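You operate a simulated robot arm through the tools that you are given. There is no shell and no other tool. Be economical: measure what you need, move in short steps, check, and stop when the job is done.

Carry out the task below with a simulated robot arm. There is one attempt and no reset: what you move stays moved.

TASK
Put the gauge block and the 16 A fuse carton from the top of the long table in the crate.

It is judged by the outcome, as a careful person would: the job done as asked, and still so three seconds after it is handed in. It fails if anything else is knocked over, pushed out of place, dropped, spilled or broken.

THE ROBOT
A 7-joint arm with a two-finger parallel gripper, fixed in place. Base frame: the origin is at the foot of the arm, x ahead of it, y to its left, z up; the work surface is at about z = 0. Lengths are in mm, angles in degrees, forces in N, time in s.
With the tool pointing down near the work surface it reaches from about 220 to 580 mm from the base axis. Its first joint turns from -66.0 to 66.0 degrees. Payload 2.5 kg.
Tool frame: the origin (TCP) lies between the finger pads and is the grasp point; the fingertips stand 23 mm ahead of it; z points along the fingers, y is the line along which they close. The gripper opens to 94 mm. The fingers are 38 mm wide and 10 mm thick; the gripper's body (54 by 96 mm) begins 39 mm behind the TCP.
Orientation is that of the tool frame in the base frame, as a unit quaternion [x, y, z, w]. With the fingers straight down and closing along the base's y, the tool's x points along the base's -x, its y along +y and its z along -z.

THE INTERFACE
- The arm moves only by the tool arm_command. Its argument "targets" is a list of rows, each an object of numbers (a shift or turn left out is 0, a gripper value left out holds the last): "wx", "wy", "wz": the turn, a rotation vector about the tool's x, y, z in degrees; "x", "y", "z": the shift along the tool's x, y, z in m; "gripper": the opening, from 0 (shut) to 1 (fully open). In form: [{"wx": .., "wy": .., "wz": .., "x": .., "y": .., "z": .., "gripper": ..}, ...]. A call has 1 to 8 rows; each row is the pose to reach, as a shift and turn from the pose commanded when the call began, along the tool's axes at that moment. A row lasts 0.2 s, in which the tool goes at most 50 mm and 8.6 degrees; a call with a longer step from one row to the next is refused whole, and so is a gripper value outside its range. A pose out of reach is approached as far as the arm can. The call stops where the force on the tool passes 40 N (or 10 N more than at its start, if that is more) or the arm is blocked; 0.2 s more then pass. The fingers move at their own pace (about 108 mm/s each) and stop on an object; they squeeze with about 30 N. The grip force told is the motor's: it shows also when the fingers shut on nothing. Time passes only in rows, and 0.2 s behind the last, so rows that repeat a pose let the fingers close. It gives the time, the measured TCP pose, the force on the tool (base axes), the opening and the grip force at its end, in the units of the frame above (readings bear some noise), and new pictures: "show" is both (left out), scene, wrist or none.
- Cameras (640 x 400 px; columns grow to the right, rows downward): "scene" is fixed at [134.1, -423.5, 539.5]; the picture's right is [0.68, -0.74, 0.00], its down [-0.46, -0.42, -0.78] and it looks along [0.58, 0.53, -0.62] (base axes); focal length 231 px, centre (320, 200). "wrist" rides on the gripper at [-39, 0, -44] in the tool frame; the picture's right is [0.00, -1.00, 0.00], its down [0.97, 0.00, -0.24] and it looks along [0.24, 0.00, 0.97] (tool axes); focal length 218 px, centre (320, 200).
- locate(camera, pixels): there is no depth. For up to 12 entries [column, row, z] of the newest picture of that camera ("zoom" is the newest enlarged one), the place [x, y] in the base frame at which the ray of that pixel passes the height z, good to about 2 mm. No time passes.
- inspect(camera, box): a new picture of the part [left, top, right, bottom] of that camera's present view, enlarged. No time passes.
- sign_off(): hands the job in; it is judged then, once.

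Work in short steps. Measure before you move; look again where a grasp or a placing could have gone wrong, and mend it. You have 60 turns and 120 pictures in all, the two below and enlarged ones among them. Open the gripper and draw the arm clear of the work before you hand the job in, unless the task says otherwise; then end with one line.

The tools are called as a command line: name --argument value ..., lists and objects as JSON in quotes. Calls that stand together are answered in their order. arm_command: Moves the arm, as the interface text tells. Its arguments: {"type":"object","properties":{"targets":{"type":"array"},"show":{"type":"string","enum":["both","scene","wrist","none"]}},"required":["targets"]} The other tools are called the same way: locate (camera, pixels) gives the place at which the rays of pixels pass given heights; inspect (camera, box) takes an enlarged picture of a part of a camera's view; sign_off () hands the job in.

At the start:

```text
t: 0.0
tcp_pos: [324.6, -167.6, 341.6]
tool_rot: [0.0, 1.0, -0.001, 0.0]
contact_force: [-0.1, 0.3, 0.1]
width: 93.9
finger_force: 0.0
```

scene: 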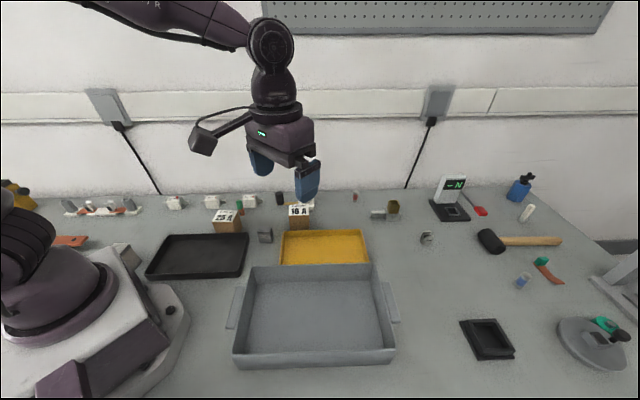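
wrist: 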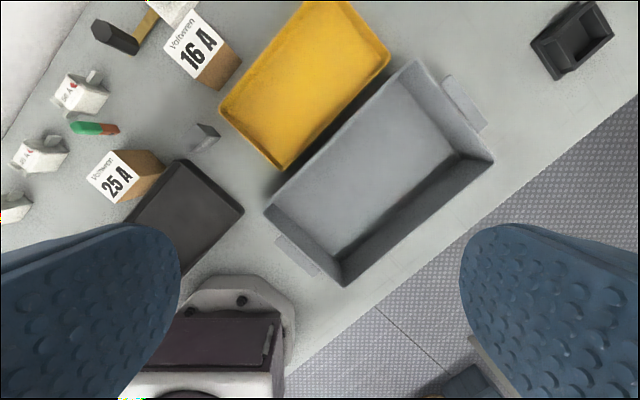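

I'll enlarge the scene around the small items to identify the gauge block and the cartons.

inspect --camera "scene" --box '[150, 170, 310, 270]'

inspect --camera "scene" --box '[330, 170, 490, 270]'

inspect --camera "wrist" --box '[80, 0, 280, 200]'

```text
4.00 times, centred on (230, 220) of scene
```

zoom: 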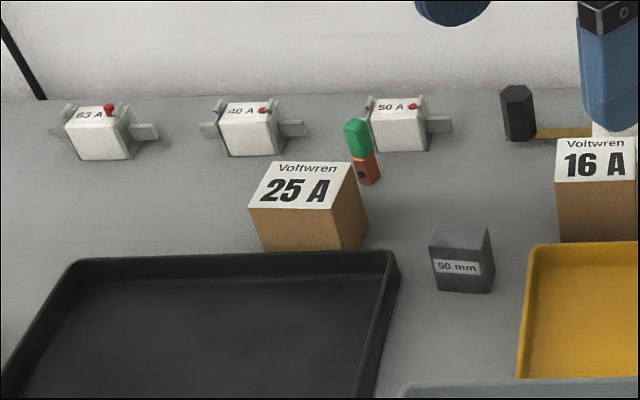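

```text
4.00 times, centred on (410, 220) of scene
```

zoom: 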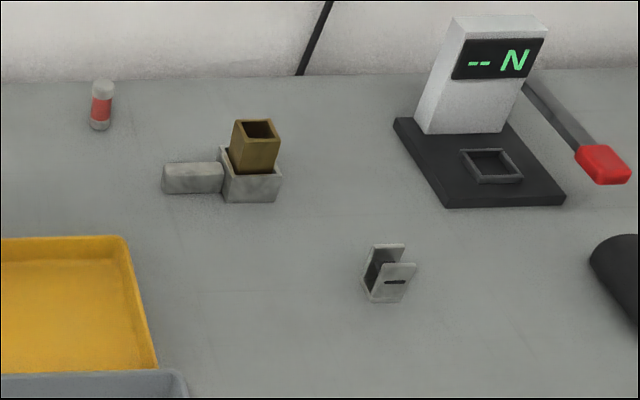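

```text
2.00 times, centred on (180, 100) of wrist
```

zoom: 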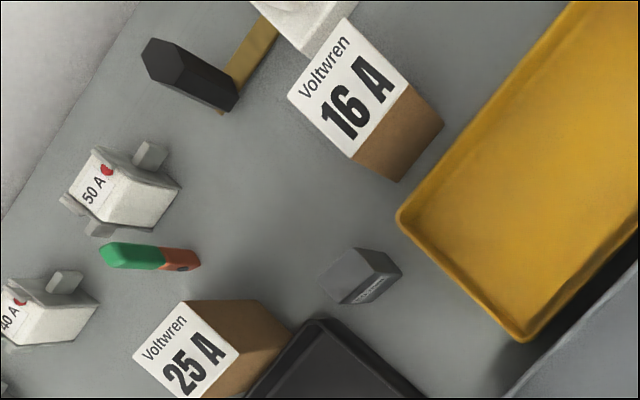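

The gauge block ("50 mm") and the 16 A carton are identified; the crate is the grey bin with handles. I'll measure them in the zoomed wrist view and the crate in the wrist picture.

locate --camera "zoom" --pixels '[[288, 96, 60], [345, 18, 60], [408, 84, 60], [350, 156, 60], [398, 181, 0], [442, 125, 0], [318, 278, 35], [352, 248, 35], [402, 270, 0], [372, 302, 0], [335, 304, 0]]'

locate --camera "wrist" --pixels '[[416, 60, 60], [493, 158, 60], [345, 285, 60], [265, 208, 60], [413, 108, 0], [455, 152, 0], [347, 240, 0], [295, 208, 0], [220, 105, 20], [278, 168, 20], [390, 55, 20]]'

locate --camera "scene" --pixels '[[251, 266, 60], [371, 264, 60], [234, 363, 60], [395, 357, 60], [260, 337, 0], [258, 228, 35], [273, 227, 35], [258, 242, 0], [289, 230, 0], [309, 230, 0], [289, 206, 60], [308, 206, 60]]'

```text
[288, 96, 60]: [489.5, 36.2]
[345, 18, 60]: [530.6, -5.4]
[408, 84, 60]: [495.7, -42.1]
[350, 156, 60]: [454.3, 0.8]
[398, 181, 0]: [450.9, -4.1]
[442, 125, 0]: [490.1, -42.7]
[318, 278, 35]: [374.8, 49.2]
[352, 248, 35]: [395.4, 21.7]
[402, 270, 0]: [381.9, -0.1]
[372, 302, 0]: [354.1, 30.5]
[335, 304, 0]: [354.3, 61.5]
```

```text
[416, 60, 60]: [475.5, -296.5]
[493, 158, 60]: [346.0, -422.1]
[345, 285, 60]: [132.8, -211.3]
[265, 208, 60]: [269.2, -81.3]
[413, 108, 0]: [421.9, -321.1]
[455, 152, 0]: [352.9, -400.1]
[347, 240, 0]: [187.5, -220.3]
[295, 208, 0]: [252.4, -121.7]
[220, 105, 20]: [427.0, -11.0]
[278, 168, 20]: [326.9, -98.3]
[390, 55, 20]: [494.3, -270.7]
```

```text
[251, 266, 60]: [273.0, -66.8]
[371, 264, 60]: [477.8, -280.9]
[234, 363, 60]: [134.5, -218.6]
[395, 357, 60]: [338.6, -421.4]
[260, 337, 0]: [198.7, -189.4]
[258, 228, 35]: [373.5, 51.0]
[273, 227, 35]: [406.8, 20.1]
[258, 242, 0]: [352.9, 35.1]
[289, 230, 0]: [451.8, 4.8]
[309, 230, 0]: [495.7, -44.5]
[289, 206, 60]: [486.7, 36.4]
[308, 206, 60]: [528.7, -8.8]
```

Crate rim is about z=60 with centre near (305,-250). The carton is about 58×51, centred near (492,-3) and turned 45°. I'll hover over the gauge block with the tool turned 45° to measure it up close.

arm_command --targets '[{"wz": -7.5, "x": -0.008, "y": 0.033, "z": 0.012}, {"wz": -15, "x": -0.016, "y": 0.066, "z": 0.024}, {"wz": -22.5, "x": -0.024, "y": 0.099, "z": 0.036}, {"wz": -30, "x": -0.032, "y": 0.132, "z": 0.048}, {"wz": -37.5, "x": -0.04, "y": 0.165, "z": 0.06}, {"wz": -45, "x": -0.048, "y": 0.198, "z": 0.072}, {"wz": -45, "x": -0.048, "y": 0.198, "z": 0.072}]'

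```text
t: 1.6
tcp_pos: [372.1, 31.7, 271.0]
tool_rot: [-0.383, 0.924, -0.001, 0.0]
contact_force: [0.7, 0.1, -0.1]
width: 94.0
finger_force: 0.1
```

scene: 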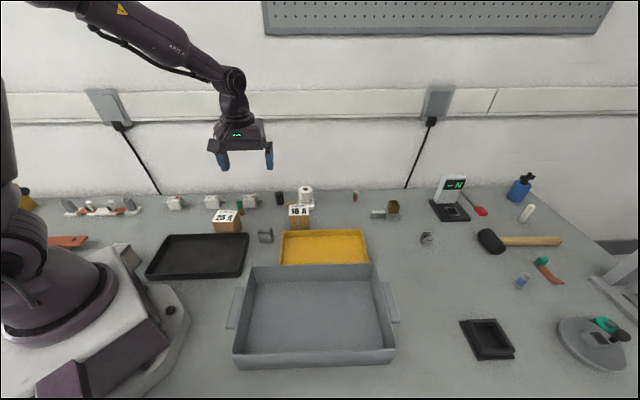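
wrist: 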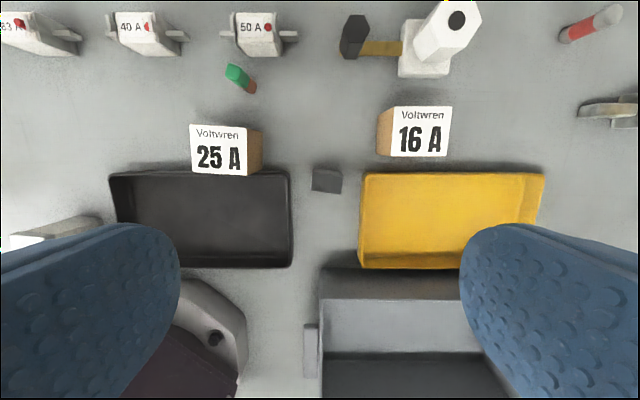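

The block is at wrist (327,180), between the trays. I'll enlarge both targets.

inspect --camera "wrist" --box '[340, 0, 500, 180]'

inspect --camera "wrist" --box '[280, 145, 380, 215]'

```text
2.22 times, centred on (420, 90) of wrist
```

zoom: 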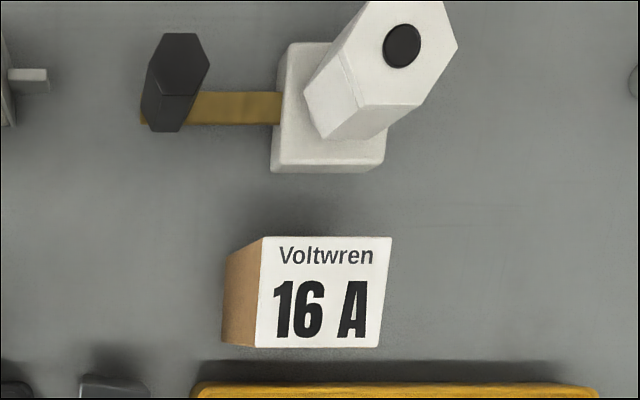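

```text
5.71 times, centred on (330, 180) of wrist
```

zoom: 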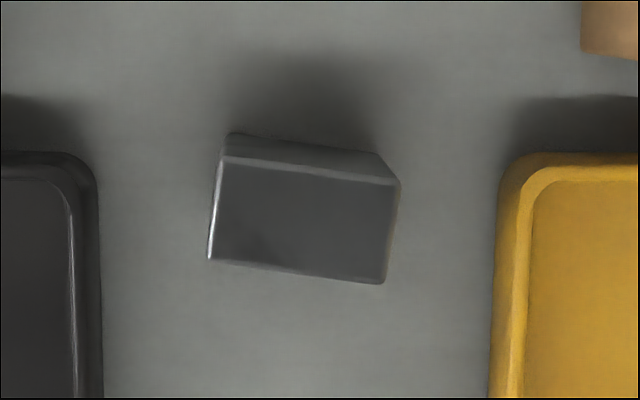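

Measure the block's top corners at candidate heights, plus the tray edges.

locate --camera "zoom" --pixels '[[222, 158, 50], [400, 182, 50], [385, 284, 50], [208, 260, 50], [222, 158, 35], [385, 284, 35], [230, 133, 0], [378, 153, 0], [97, 200, 20], [505, 200, 20], [103, 350, 0]]'

inspect --camera "scene" --box '[245, 215, 285, 255]'

```text
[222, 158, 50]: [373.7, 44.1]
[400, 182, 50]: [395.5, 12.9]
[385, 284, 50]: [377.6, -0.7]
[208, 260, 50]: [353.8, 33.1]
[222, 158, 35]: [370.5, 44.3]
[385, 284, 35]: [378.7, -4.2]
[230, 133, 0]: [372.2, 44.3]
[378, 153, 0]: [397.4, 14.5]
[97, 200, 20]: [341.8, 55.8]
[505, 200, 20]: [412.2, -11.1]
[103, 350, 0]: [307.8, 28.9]
```

```text
10.00 times, centred on (265, 235) of scene
```

zoom: 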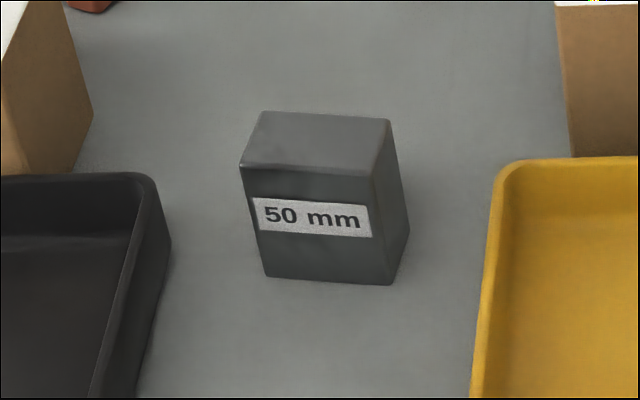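

Block: about 40×22×50 tall, centre (375.2,22.3), long axis at -55°. I'll grip the 22 mm sides (front/back, clear of both trays), so turn the tool +100° in two calls, descending partway.

arm_command --targets '[{"wz": 8.4, "x": 0.001, "y": -0.002, "z": 0.01}, {"wz": 16.8, "x": 0.002, "y": -0.004, "z": 0.02}, {"wz": 25.2, "x": 0.004, "y": -0.008, "z": 0.03}, {"wz": 33.6, "x": 0.004, "y": -0.008, "z": 0.04}, {"wz": 42, "x": 0.004, "y": -0.008, "z": 0.05}, {"wz": 50.4, "x": 0.004, "y": -0.008, "z": 0.06}, {"wz": 58.8, "x": 0.004, "y": -0.008, "z": 0.07}, {"wz": 67.2, "x": 0.004, "y": -0.008, "z": 0.08}]' --show "none"

arm_command --targets '[{"wz": 8.2, "gripper": 0.7}, {"wz": 16.4}, {"wz": 24.6}, {"wz": 32.8}, {"wz": 32.8}]' --show "both"

```text
t: 3.4
tcp_pos: [376.7, 23.4, 189.4]
tool_rot: [0.194, 0.981, 0.0, 0.0]
contact_force: [-0.4, 0.2, 0.4]
width: 93.8
finger_force: 0.0
```

```text
t: 4.6
tcp_pos: [375.7, 21.1, 189.5]
tool_rot: [0.462, 0.887, 0.0, 0.0]
contact_force: [0.0, -0.1, -0.2]
width: 65.8
finger_force: 0.1
```

scene: 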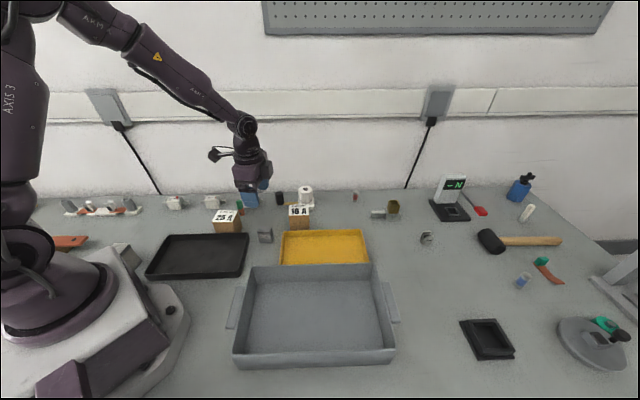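
wrist: 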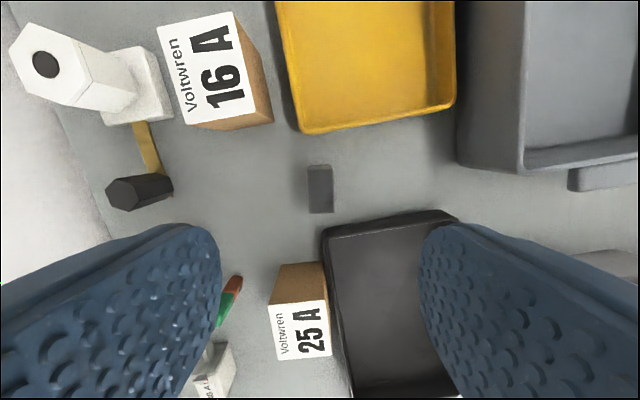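

The block is aligned and centred (cols 308–333). Check clearances to the black tray and the 25 A carton.

locate --camera "wrist" --pixels '[[308, 166, 50], [332, 166, 50], [334, 213, 50], [309, 213, 50], [325, 228, 20], [440, 210, 20], [455, 105, 20], [300, 132, 20], [272, 305, 60], [327, 300, 60], [280, 265, 0], [324, 263, 0]]'

```text
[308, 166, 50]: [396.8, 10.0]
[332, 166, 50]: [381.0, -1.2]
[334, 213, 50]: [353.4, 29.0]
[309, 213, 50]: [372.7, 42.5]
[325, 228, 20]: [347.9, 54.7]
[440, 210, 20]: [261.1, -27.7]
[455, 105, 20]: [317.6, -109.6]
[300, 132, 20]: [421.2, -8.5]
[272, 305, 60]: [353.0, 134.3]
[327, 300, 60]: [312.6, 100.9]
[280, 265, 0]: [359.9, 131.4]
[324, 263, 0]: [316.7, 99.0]
```

Clearances are fine (≥19 mm). Descend to z≈32 and close.

arm_command --targets '[{"z": 0.04}, {"z": 0.08}, {"z": 0.115}, {"z": 0.14}, {"z": 0.157}, {"z": 0.157}]' --show "wrist"

arm_command --targets '[{"gripper": 0.0}, {"gripper": 0.0}, {"gripper": 0.0}]' --show "wrist"

```text
t: 6.0
tcp_pos: [375.4, 20.8, 33.8]
tool_rot: [0.462, 0.887, 0.0, -0.001]
contact_force: [0.2, 0.2, 0.8]
width: 65.6
finger_force: 0.0
```

wrist: 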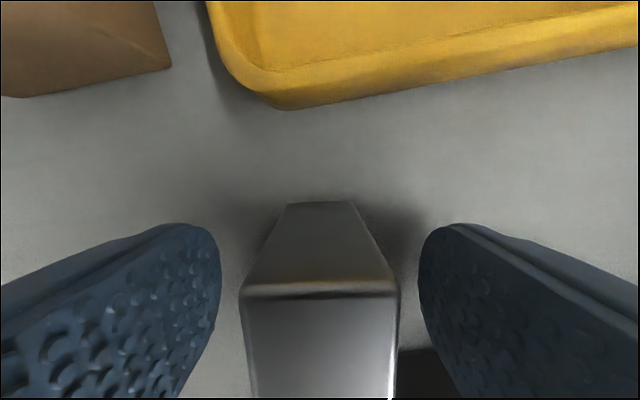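

```text
t: 6.8
tcp_pos: [374.0, 22.2, 31.6]
tool_rot: [0.462, 0.887, 0.0, 0.0]
contact_force: [0.1, 0.6, 0.2]
width: 23.7
finger_force: 30.1
```

wrist: 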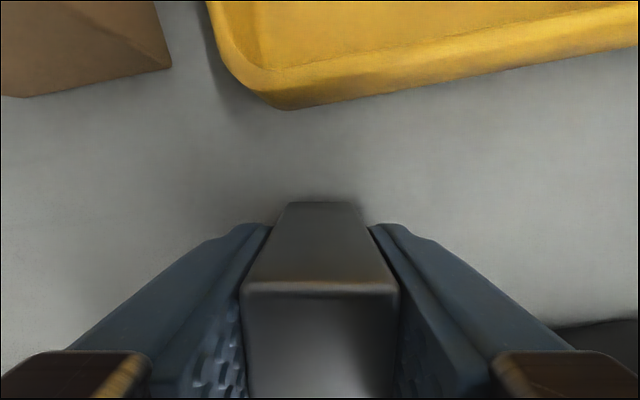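

Gripped at 23.7 mm. Lift, then carry over the crate toward (258,-199).

arm_command --targets '[{"z": -0.03}, {"z": -0.07}, {"z": -0.11}, {"z": -0.13}]' --show "none"

arm_command --targets '[{"x": -0.019, "y": -0.037}, {"x": -0.038, "y": -0.074}, {"x": -0.057, "y": -0.111}, {"x": -0.076, "y": -0.148, "wz": -4}, {"x": -0.095, "y": -0.185, "wz": -8}, {"x": -0.1135, "y": -0.221, "wz": -8}, {"x": -0.1135, "y": -0.221, "wz": -8}]'

```text
t: 7.8
tcp_pos: [373.2, 22.3, 163.0]
tool_rot: [0.462, 0.887, 0.0, -0.001]
contact_force: [-1.1, 0.1, -1.3]
width: 24.0
finger_force: 29.5
```

```text
t: 9.4
tcp_pos: [258.9, -197.3, 162.0]
tool_rot: [0.399, 0.917, 0.0, 0.0]
contact_force: [0.5, -0.5, -1.9]
width: 23.4
finger_force: 29.6
```

scene: 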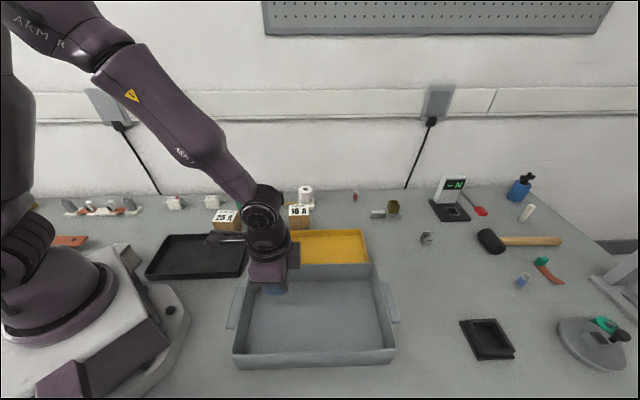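
wrist: 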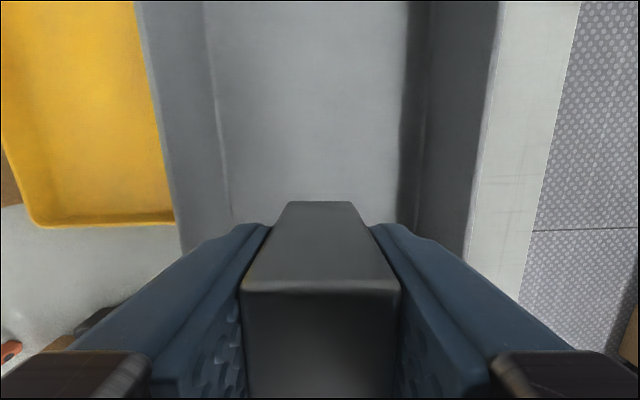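

Centred between crate walls. Descend, shifting 15 mm away from the end wall, ending slowly near the floor.

arm_command --targets '[{"x": -0.015, "z": 0.03}, {"x": -0.015, "z": 0.07}, {"x": -0.015, "z": 0.1}, {"x": -0.015, "z": 0.118}, {"x": -0.015, "z": 0.121}, {"x": -0.015, "z": 0.123}]'

```text
t: 10.8
tcp_pos: [268.8, -209.8, 39.4]
tool_rot: [0.398, 0.918, 0.001, 0.0]
contact_force: [0.0, -0.3, -1.8]
width: 24.0
finger_force: 29.8
```

scene: 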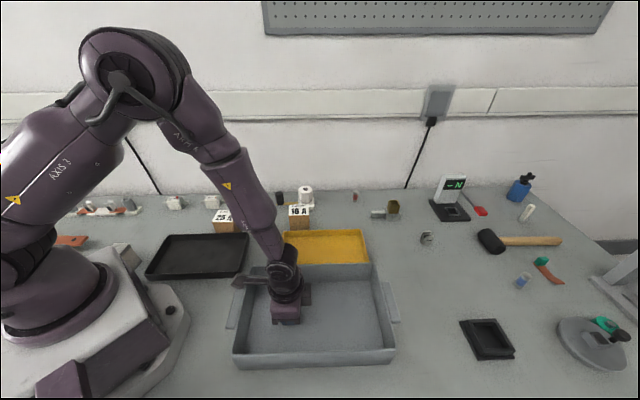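
wrist: 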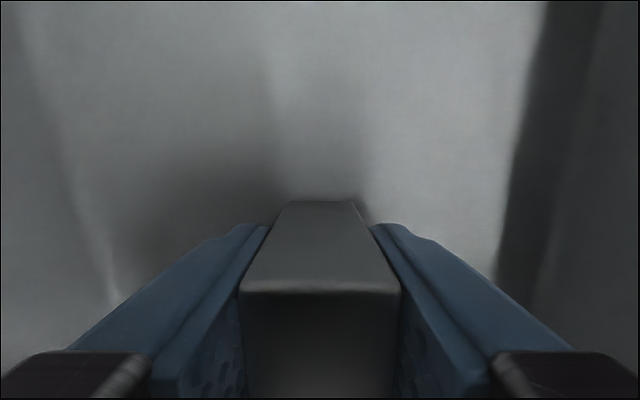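

No contact yet; go down in 1–1.5 mm steps watching the force.

arm_command --targets '[{"z": 0.0015}, {"z": 0.003}]' --show "none"

arm_command --targets '[{"z": 0.001}, {"z": 0.002}]' --show "none"

```text
t: 11.4
tcp_pos: [268.9, -208.4, 38.0]
tool_rot: [0.398, 0.917, 0.0, -0.001]
contact_force: [0.2, 0.4, -2.4]
width: 23.9
finger_force: 30.0
```

```text
t: 12.0
tcp_pos: [270.0, -208.7, 36.6]
tool_rot: [0.399, 0.917, 0.0, 0.001]
contact_force: [-6.1, 3.5, 23.9]
width: 23.8
finger_force: 30.0
```

Contact (24 N). Ease up 1 mm, open modestly, then rise.

arm_command --targets '[{"z": -0.001}, {"z": -0.001, "gripper": 0.5}, {"z": -0.001, "gripper": 0.5}, {"z": -0.001, "gripper": 0.5}]' --show "none"

arm_command --targets '[{"z": -0.03}, {"z": -0.07}, {"z": -0.11}, {"z": -0.15}]'

```text
t: 13.0
tcp_pos: [270.4, -209.4, 36.6]
tool_rot: [0.398, 0.917, 0.0, 0.0]
contact_force: [-0.3, 0.7, 0.6]
width: 47.0
finger_force: 0.0
```

```text
t: 14.0
tcp_pos: [270.2, -209.9, 185.6]
tool_rot: [0.399, 0.917, 0.0, -0.001]
contact_force: [0.2, 0.0, -0.3]
width: 47.1
finger_force: 0.1
```

scene: 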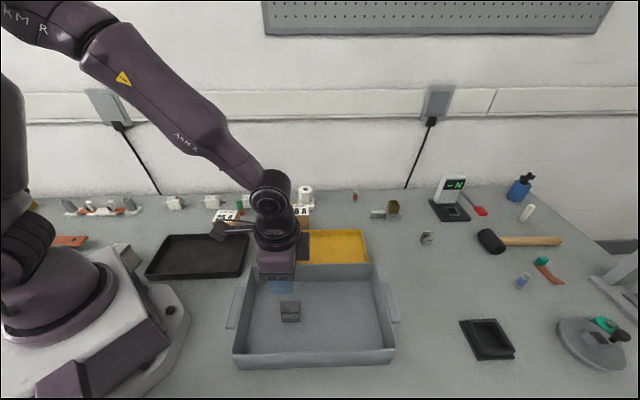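
wrist: 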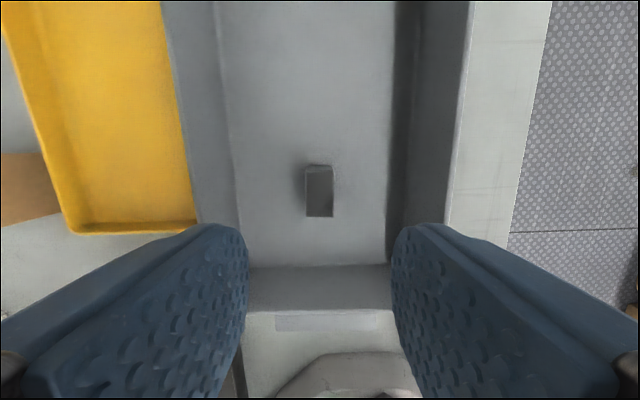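

The gauge block stands upright in the crate. Next, hover over the carton (492,-3) with this same orientation (closing front–back), gripper at ~70 mm.

arm_command --targets '[{"y": 0.04, "z": -0.01, "gripper": 0.75}, {"y": 0.085, "z": -0.02, "wz": -2}, {"y": 0.13, "z": -0.03, "wz": -2}, {"y": 0.175, "z": -0.03, "wz": -2}, {"y": 0.22, "z": -0.03, "wz": -2}, {"y": 0.265, "z": -0.03, "wz": -2}, {"y": 0.303, "z": -0.03, "wz": -2}, {"y": 0.303, "z": -0.03, "wz": -2}]'

```text
t: 15.8
tcp_pos: [493.5, -1.2, 216.4]
tool_rot: [0.383, 0.924, 0.0, 0.001]
contact_force: [0.0, 0.6, -1.0]
width: 70.6
finger_force: 0.0
```

scene: 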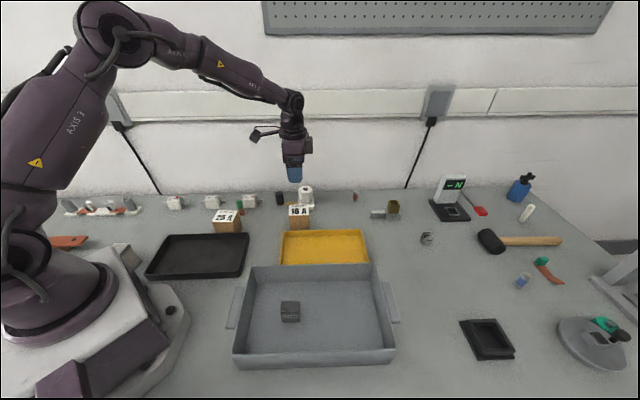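
wrist: 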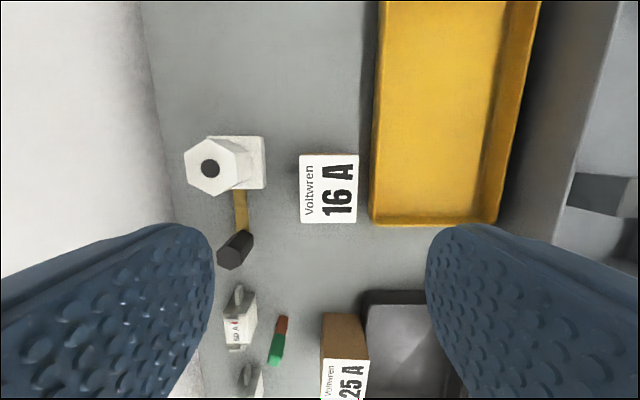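

Carton top at cols 299–358, rows 155–222. Measure it, the bottle base and the yellow tray edge.

locate --camera "wrist" --pixels '[[299, 156, 60], [358, 156, 60], [357, 222, 60], [300, 222, 60], [302, 153, 0], [356, 153, 0], [265, 137, 25], [265, 188, 25], [210, 168, 90], [372, 200, 20], [252, 240, 30]]'

inspect --camera "scene" --box '[265, 175, 345, 235]'

inspect --camera "wrist" --box '[180, 120, 400, 260]'

```text
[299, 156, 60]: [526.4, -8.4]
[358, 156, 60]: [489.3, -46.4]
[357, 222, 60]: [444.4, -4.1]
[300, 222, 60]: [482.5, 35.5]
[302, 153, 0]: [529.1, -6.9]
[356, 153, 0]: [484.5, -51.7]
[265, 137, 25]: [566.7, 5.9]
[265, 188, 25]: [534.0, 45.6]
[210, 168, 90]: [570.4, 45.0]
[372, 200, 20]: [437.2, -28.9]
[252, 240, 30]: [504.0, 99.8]
```

```text
6.67 times, centred on (305, 205) of scene
```

zoom: 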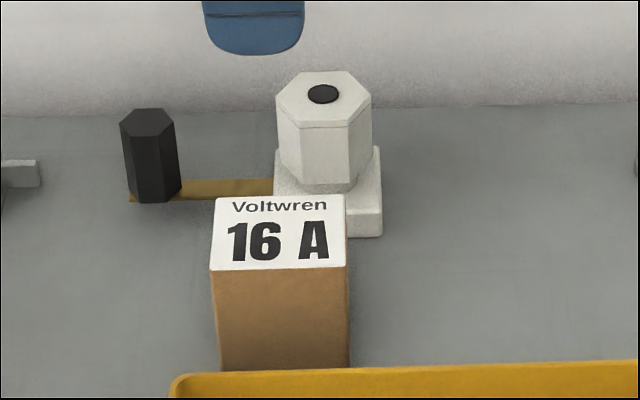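

```text
2.86 times, centred on (290, 190) of wrist
```

zoom: 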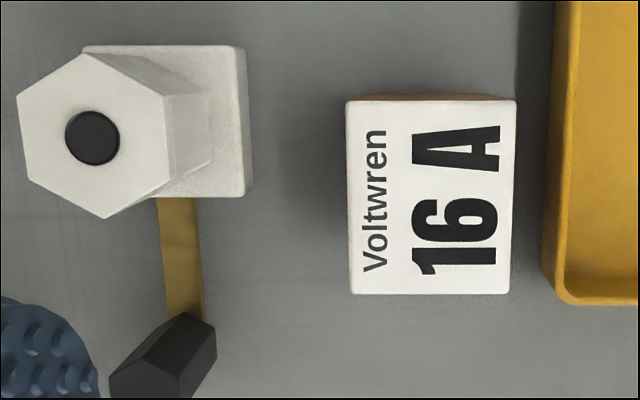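

Combining two views gives carton height about 68–70 mm and centre about (488,-6.5). Shift 7 mm toward the front and descend partway to check alignment.

arm_command --targets '[{"y": -0.007, "z": 0.03}, {"y": -0.007, "z": 0.06}, {"y": -0.007, "z": 0.085}, {"y": -0.007, "z": 0.085}]' --show "wrist"

```text
t: 16.8
tcp_pos: [487.1, -6.4, 130.1]
tool_rot: [0.383, 0.924, -0.001, 0.0]
contact_force: [0.6, -0.1, 0.1]
width: 70.5
finger_force: 0.0
```

wrist: 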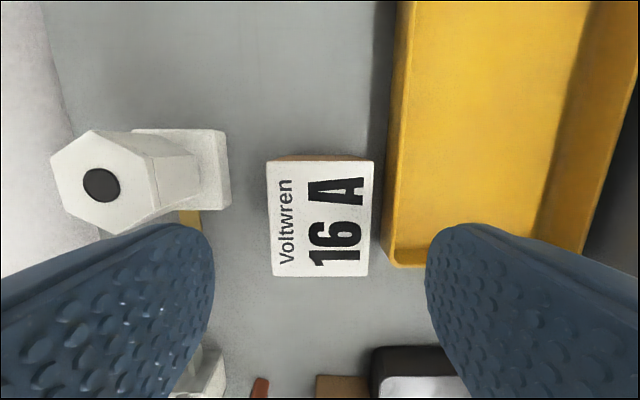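

Carton centred at column 320 and square to the fingers. Check the other axis.

locate --camera "wrist" --pixels '[[267, 161, 68], [374, 160, 68], [369, 276, 68], [272, 276, 68], [394, 220, 20], [388, 262, 20], [230, 180, 25]]'

```text
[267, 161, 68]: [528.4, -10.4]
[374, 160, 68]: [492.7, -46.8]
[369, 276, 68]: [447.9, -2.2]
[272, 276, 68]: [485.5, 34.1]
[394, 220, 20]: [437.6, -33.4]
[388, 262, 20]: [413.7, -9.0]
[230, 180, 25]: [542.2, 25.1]
```

Centre (488.6,-6.3), matching the tool; 10+ mm clearance to tray and bottle base. Descend to z≈41 and close.

arm_command --targets '[{"z": 0.03}, {"z": 0.06}, {"z": 0.08}, {"z": 0.089}, {"z": 0.089}]' --show "both"

arm_command --targets '[{"gripper": 0.0}, {"gripper": 0.0}, {"gripper": 0.0}]' --show "wrist"

```text
t: 18.0
tcp_pos: [485.6, -7.1, 42.3]
tool_rot: [0.382, 0.924, 0.001, 0.0]
contact_force: [0.2, 0.2, 0.7]
width: 70.7
finger_force: 0.0
```

scene: 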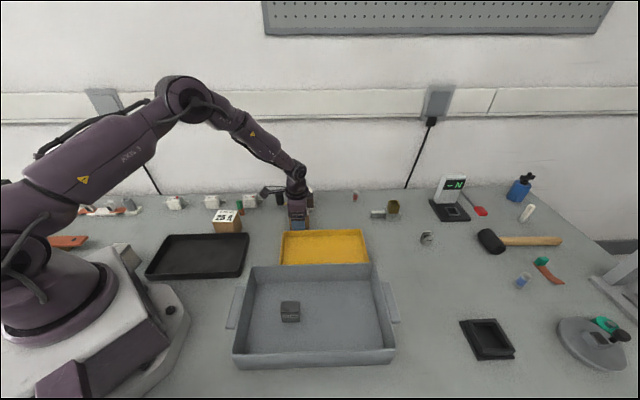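
wrist: 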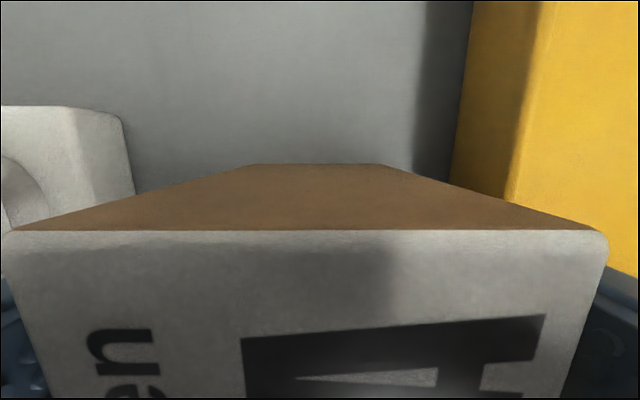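

```text
t: 18.8
tcp_pos: [485.9, -6.7, 42.2]
tool_rot: [0.382, 0.924, 0.0, 0.0]
contact_force: [0.8, 0.8, -0.9]
width: 51.7
finger_force: 29.9
```

wrist: 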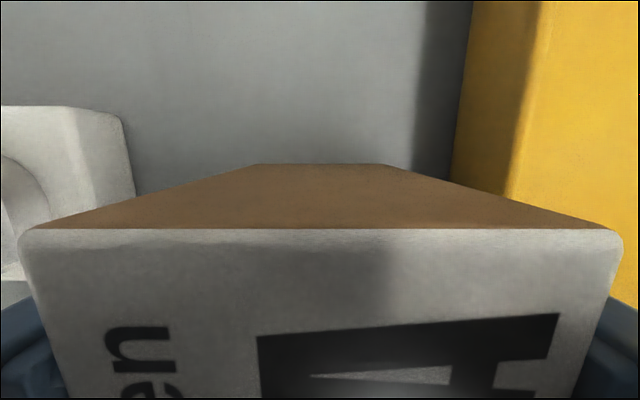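

Gripped at 51.7 mm. Lift straight up, then carry over the crate toward (354,-301).

arm_command --targets '[{"z": -0.02}, {"z": -0.05}, {"z": -0.09}, {"z": -0.13}, {"z": -0.13}]' --show "scene"

arm_command --targets '[{"x": -0.015, "y": -0.039}, {"x": -0.03, "y": -0.078}, {"x": -0.045, "y": -0.117}, {"x": -0.06, "y": -0.156}, {"x": -0.075, "y": -0.195}, {"x": -0.09, "y": -0.234}, {"x": -0.105, "y": -0.273, "wz": 1.5}, {"x": -0.1146, "y": -0.301, "wz": 1.5}]'

```text
t: 20.0
tcp_pos: [488.3, -8.9, 172.9]
tool_rot: [0.383, 0.924, 0.0, 0.0]
contact_force: [-0.6, 0.3, -2.1]
width: 51.9
finger_force: 30.4
```

scene: 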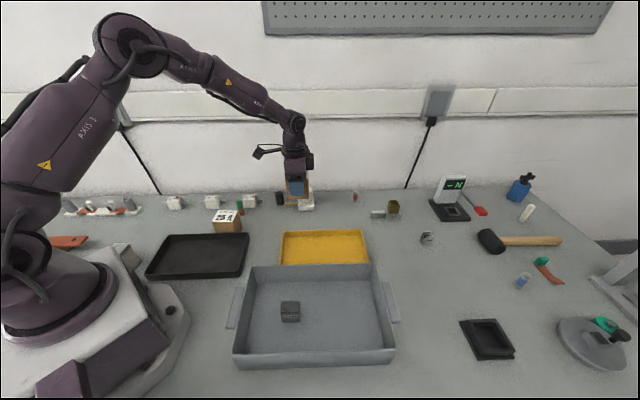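

```text
t: 21.8
tcp_pos: [352.4, -299.5, 170.5]
tool_rot: [0.395, 0.919, 0.0, 0.0]
contact_force: [0.5, 0.2, -2.8]
width: 52.0
finger_force: 29.9
```

scene: 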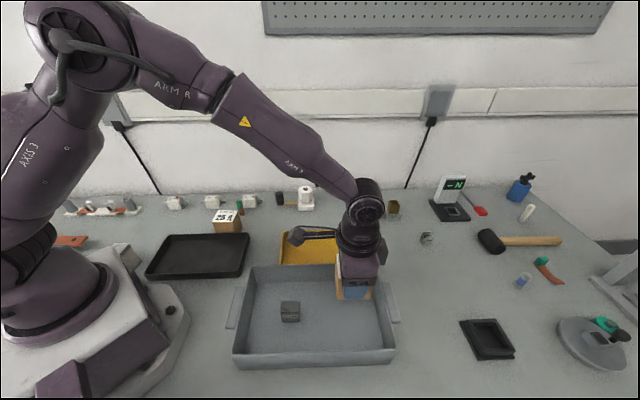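
wrist: 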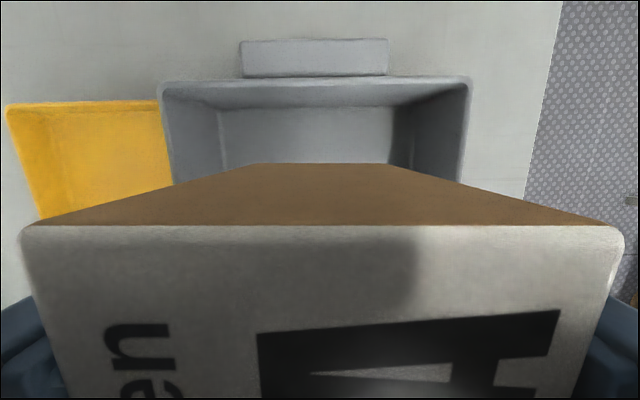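

Well placed between the walls. Descend to just above the floor (contact expected near z≈47), then slowly.

arm_command --targets '[{"z": 0.03}, {"z": 0.065}, {"z": 0.095}, {"z": 0.113}, {"z": 0.119}, {"z": 0.121}]' --show "scene"

arm_command --targets '[{"z": 0.001}, {"z": 0.002}]' --show "none"

```text
t: 23.2
tcp_pos: [353.2, -302.6, 50.7]
tool_rot: [0.395, 0.919, 0.001, 0.0]
contact_force: [0.6, -0.8, -2.3]
width: 51.9
finger_force: 29.4
```

scene: 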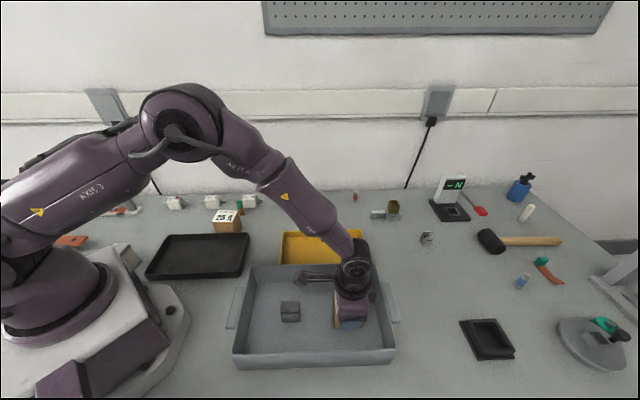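

```text
t: 23.8
tcp_pos: [353.2, -302.0, 50.3]
tool_rot: [0.395, 0.918, 0.0, 0.0]
contact_force: [-0.9, -0.2, -1.7]
width: 51.9
finger_force: 29.9
```

arm_command --targets '[{"z": 0.001}, {"z": 0.002}]' --show "none"

```text
t: 24.4
tcp_pos: [354.9, -300.6, 47.3]
tool_rot: [0.396, 0.918, 0.0, 0.0]
contact_force: [-0.2, 0.5, 0.0]
width: 52.0
finger_force: 30.3
```

Force is going from -2 to 0, about to touch; go another 1.5 mm.

arm_command --targets '[{"z": 0.0007}, {"z": 0.0015}]' --show "none"

```text
t: 25.0
tcp_pos: [355.4, -300.9, 46.8]
tool_rot: [0.396, 0.918, 0.0, 0.0]
contact_force: [-7.5, 7.5, 23.9]
width: 51.8
finger_force: 29.9
```

Contact (24 N). Ease up 1 mm, release, and rise.

arm_command --targets '[{"z": -0.001}, {"z": -0.001, "gripper": 0.8}, {"z": -0.001, "gripper": 0.8}, {"z": -0.001, "gripper": 0.8}]' --show "none"

arm_command --targets '[{"z": -0.02}, {"z": -0.05}, {"z": -0.09}, {"z": -0.13}, {"z": -0.17}, {"z": -0.2}, {"z": -0.2}]'

```text
t: 26.0
tcp_pos: [353.6, -300.6, 45.7]
tool_rot: [0.395, 0.919, -0.001, -0.001]
contact_force: [-0.5, -0.1, 0.8]
width: 75.2
finger_force: 0.2
```

```text
t: 27.6
tcp_pos: [353.4, -300.3, 245.9]
tool_rot: [0.395, 0.918, -0.001, 0.0]
contact_force: [-0.3, -0.3, -1.1]
width: 75.3
finger_force: 0.1
```

scene: 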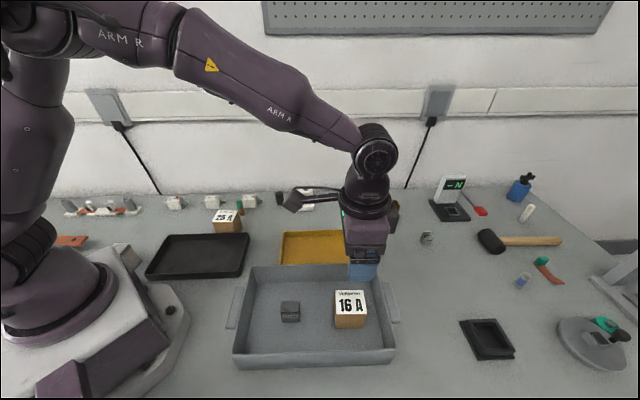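
wrist: 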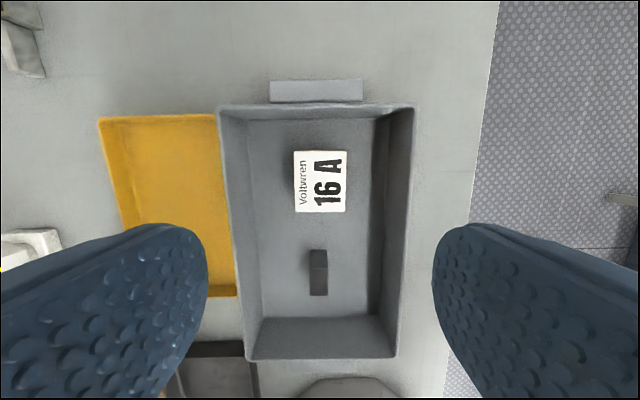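

Both items stand upright in the crate and nothing else has moved. Raise a bit more to be well clear.

arm_command --targets '[{"z": -0.04, "gripper": 1.0}, {"z": -0.08}, {"z": -0.1}, {"z": -0.1}]' --show "scene"

```text
t: 28.6
tcp_pos: [355.0, -300.3, 346.2]
tool_rot: [0.395, 0.919, 0.0, -0.001]
contact_force: [0.5, 0.5, -0.1]
width: 94.1
finger_force: 0.1
```

scene: 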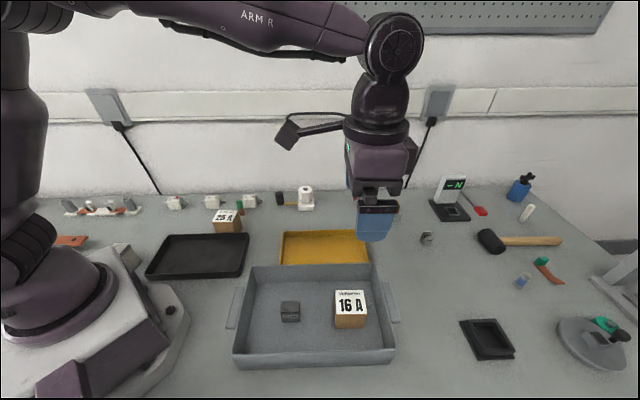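

The scene shows both items in the crate, the gripper open and the arm clear; I'll hand it in.

sign_off

```text
The job is handed in.
```

The gauge block and the 16 A fuse carton are both standing upright in the grey crate, and the last picture showed nothing else on the table disturbed.
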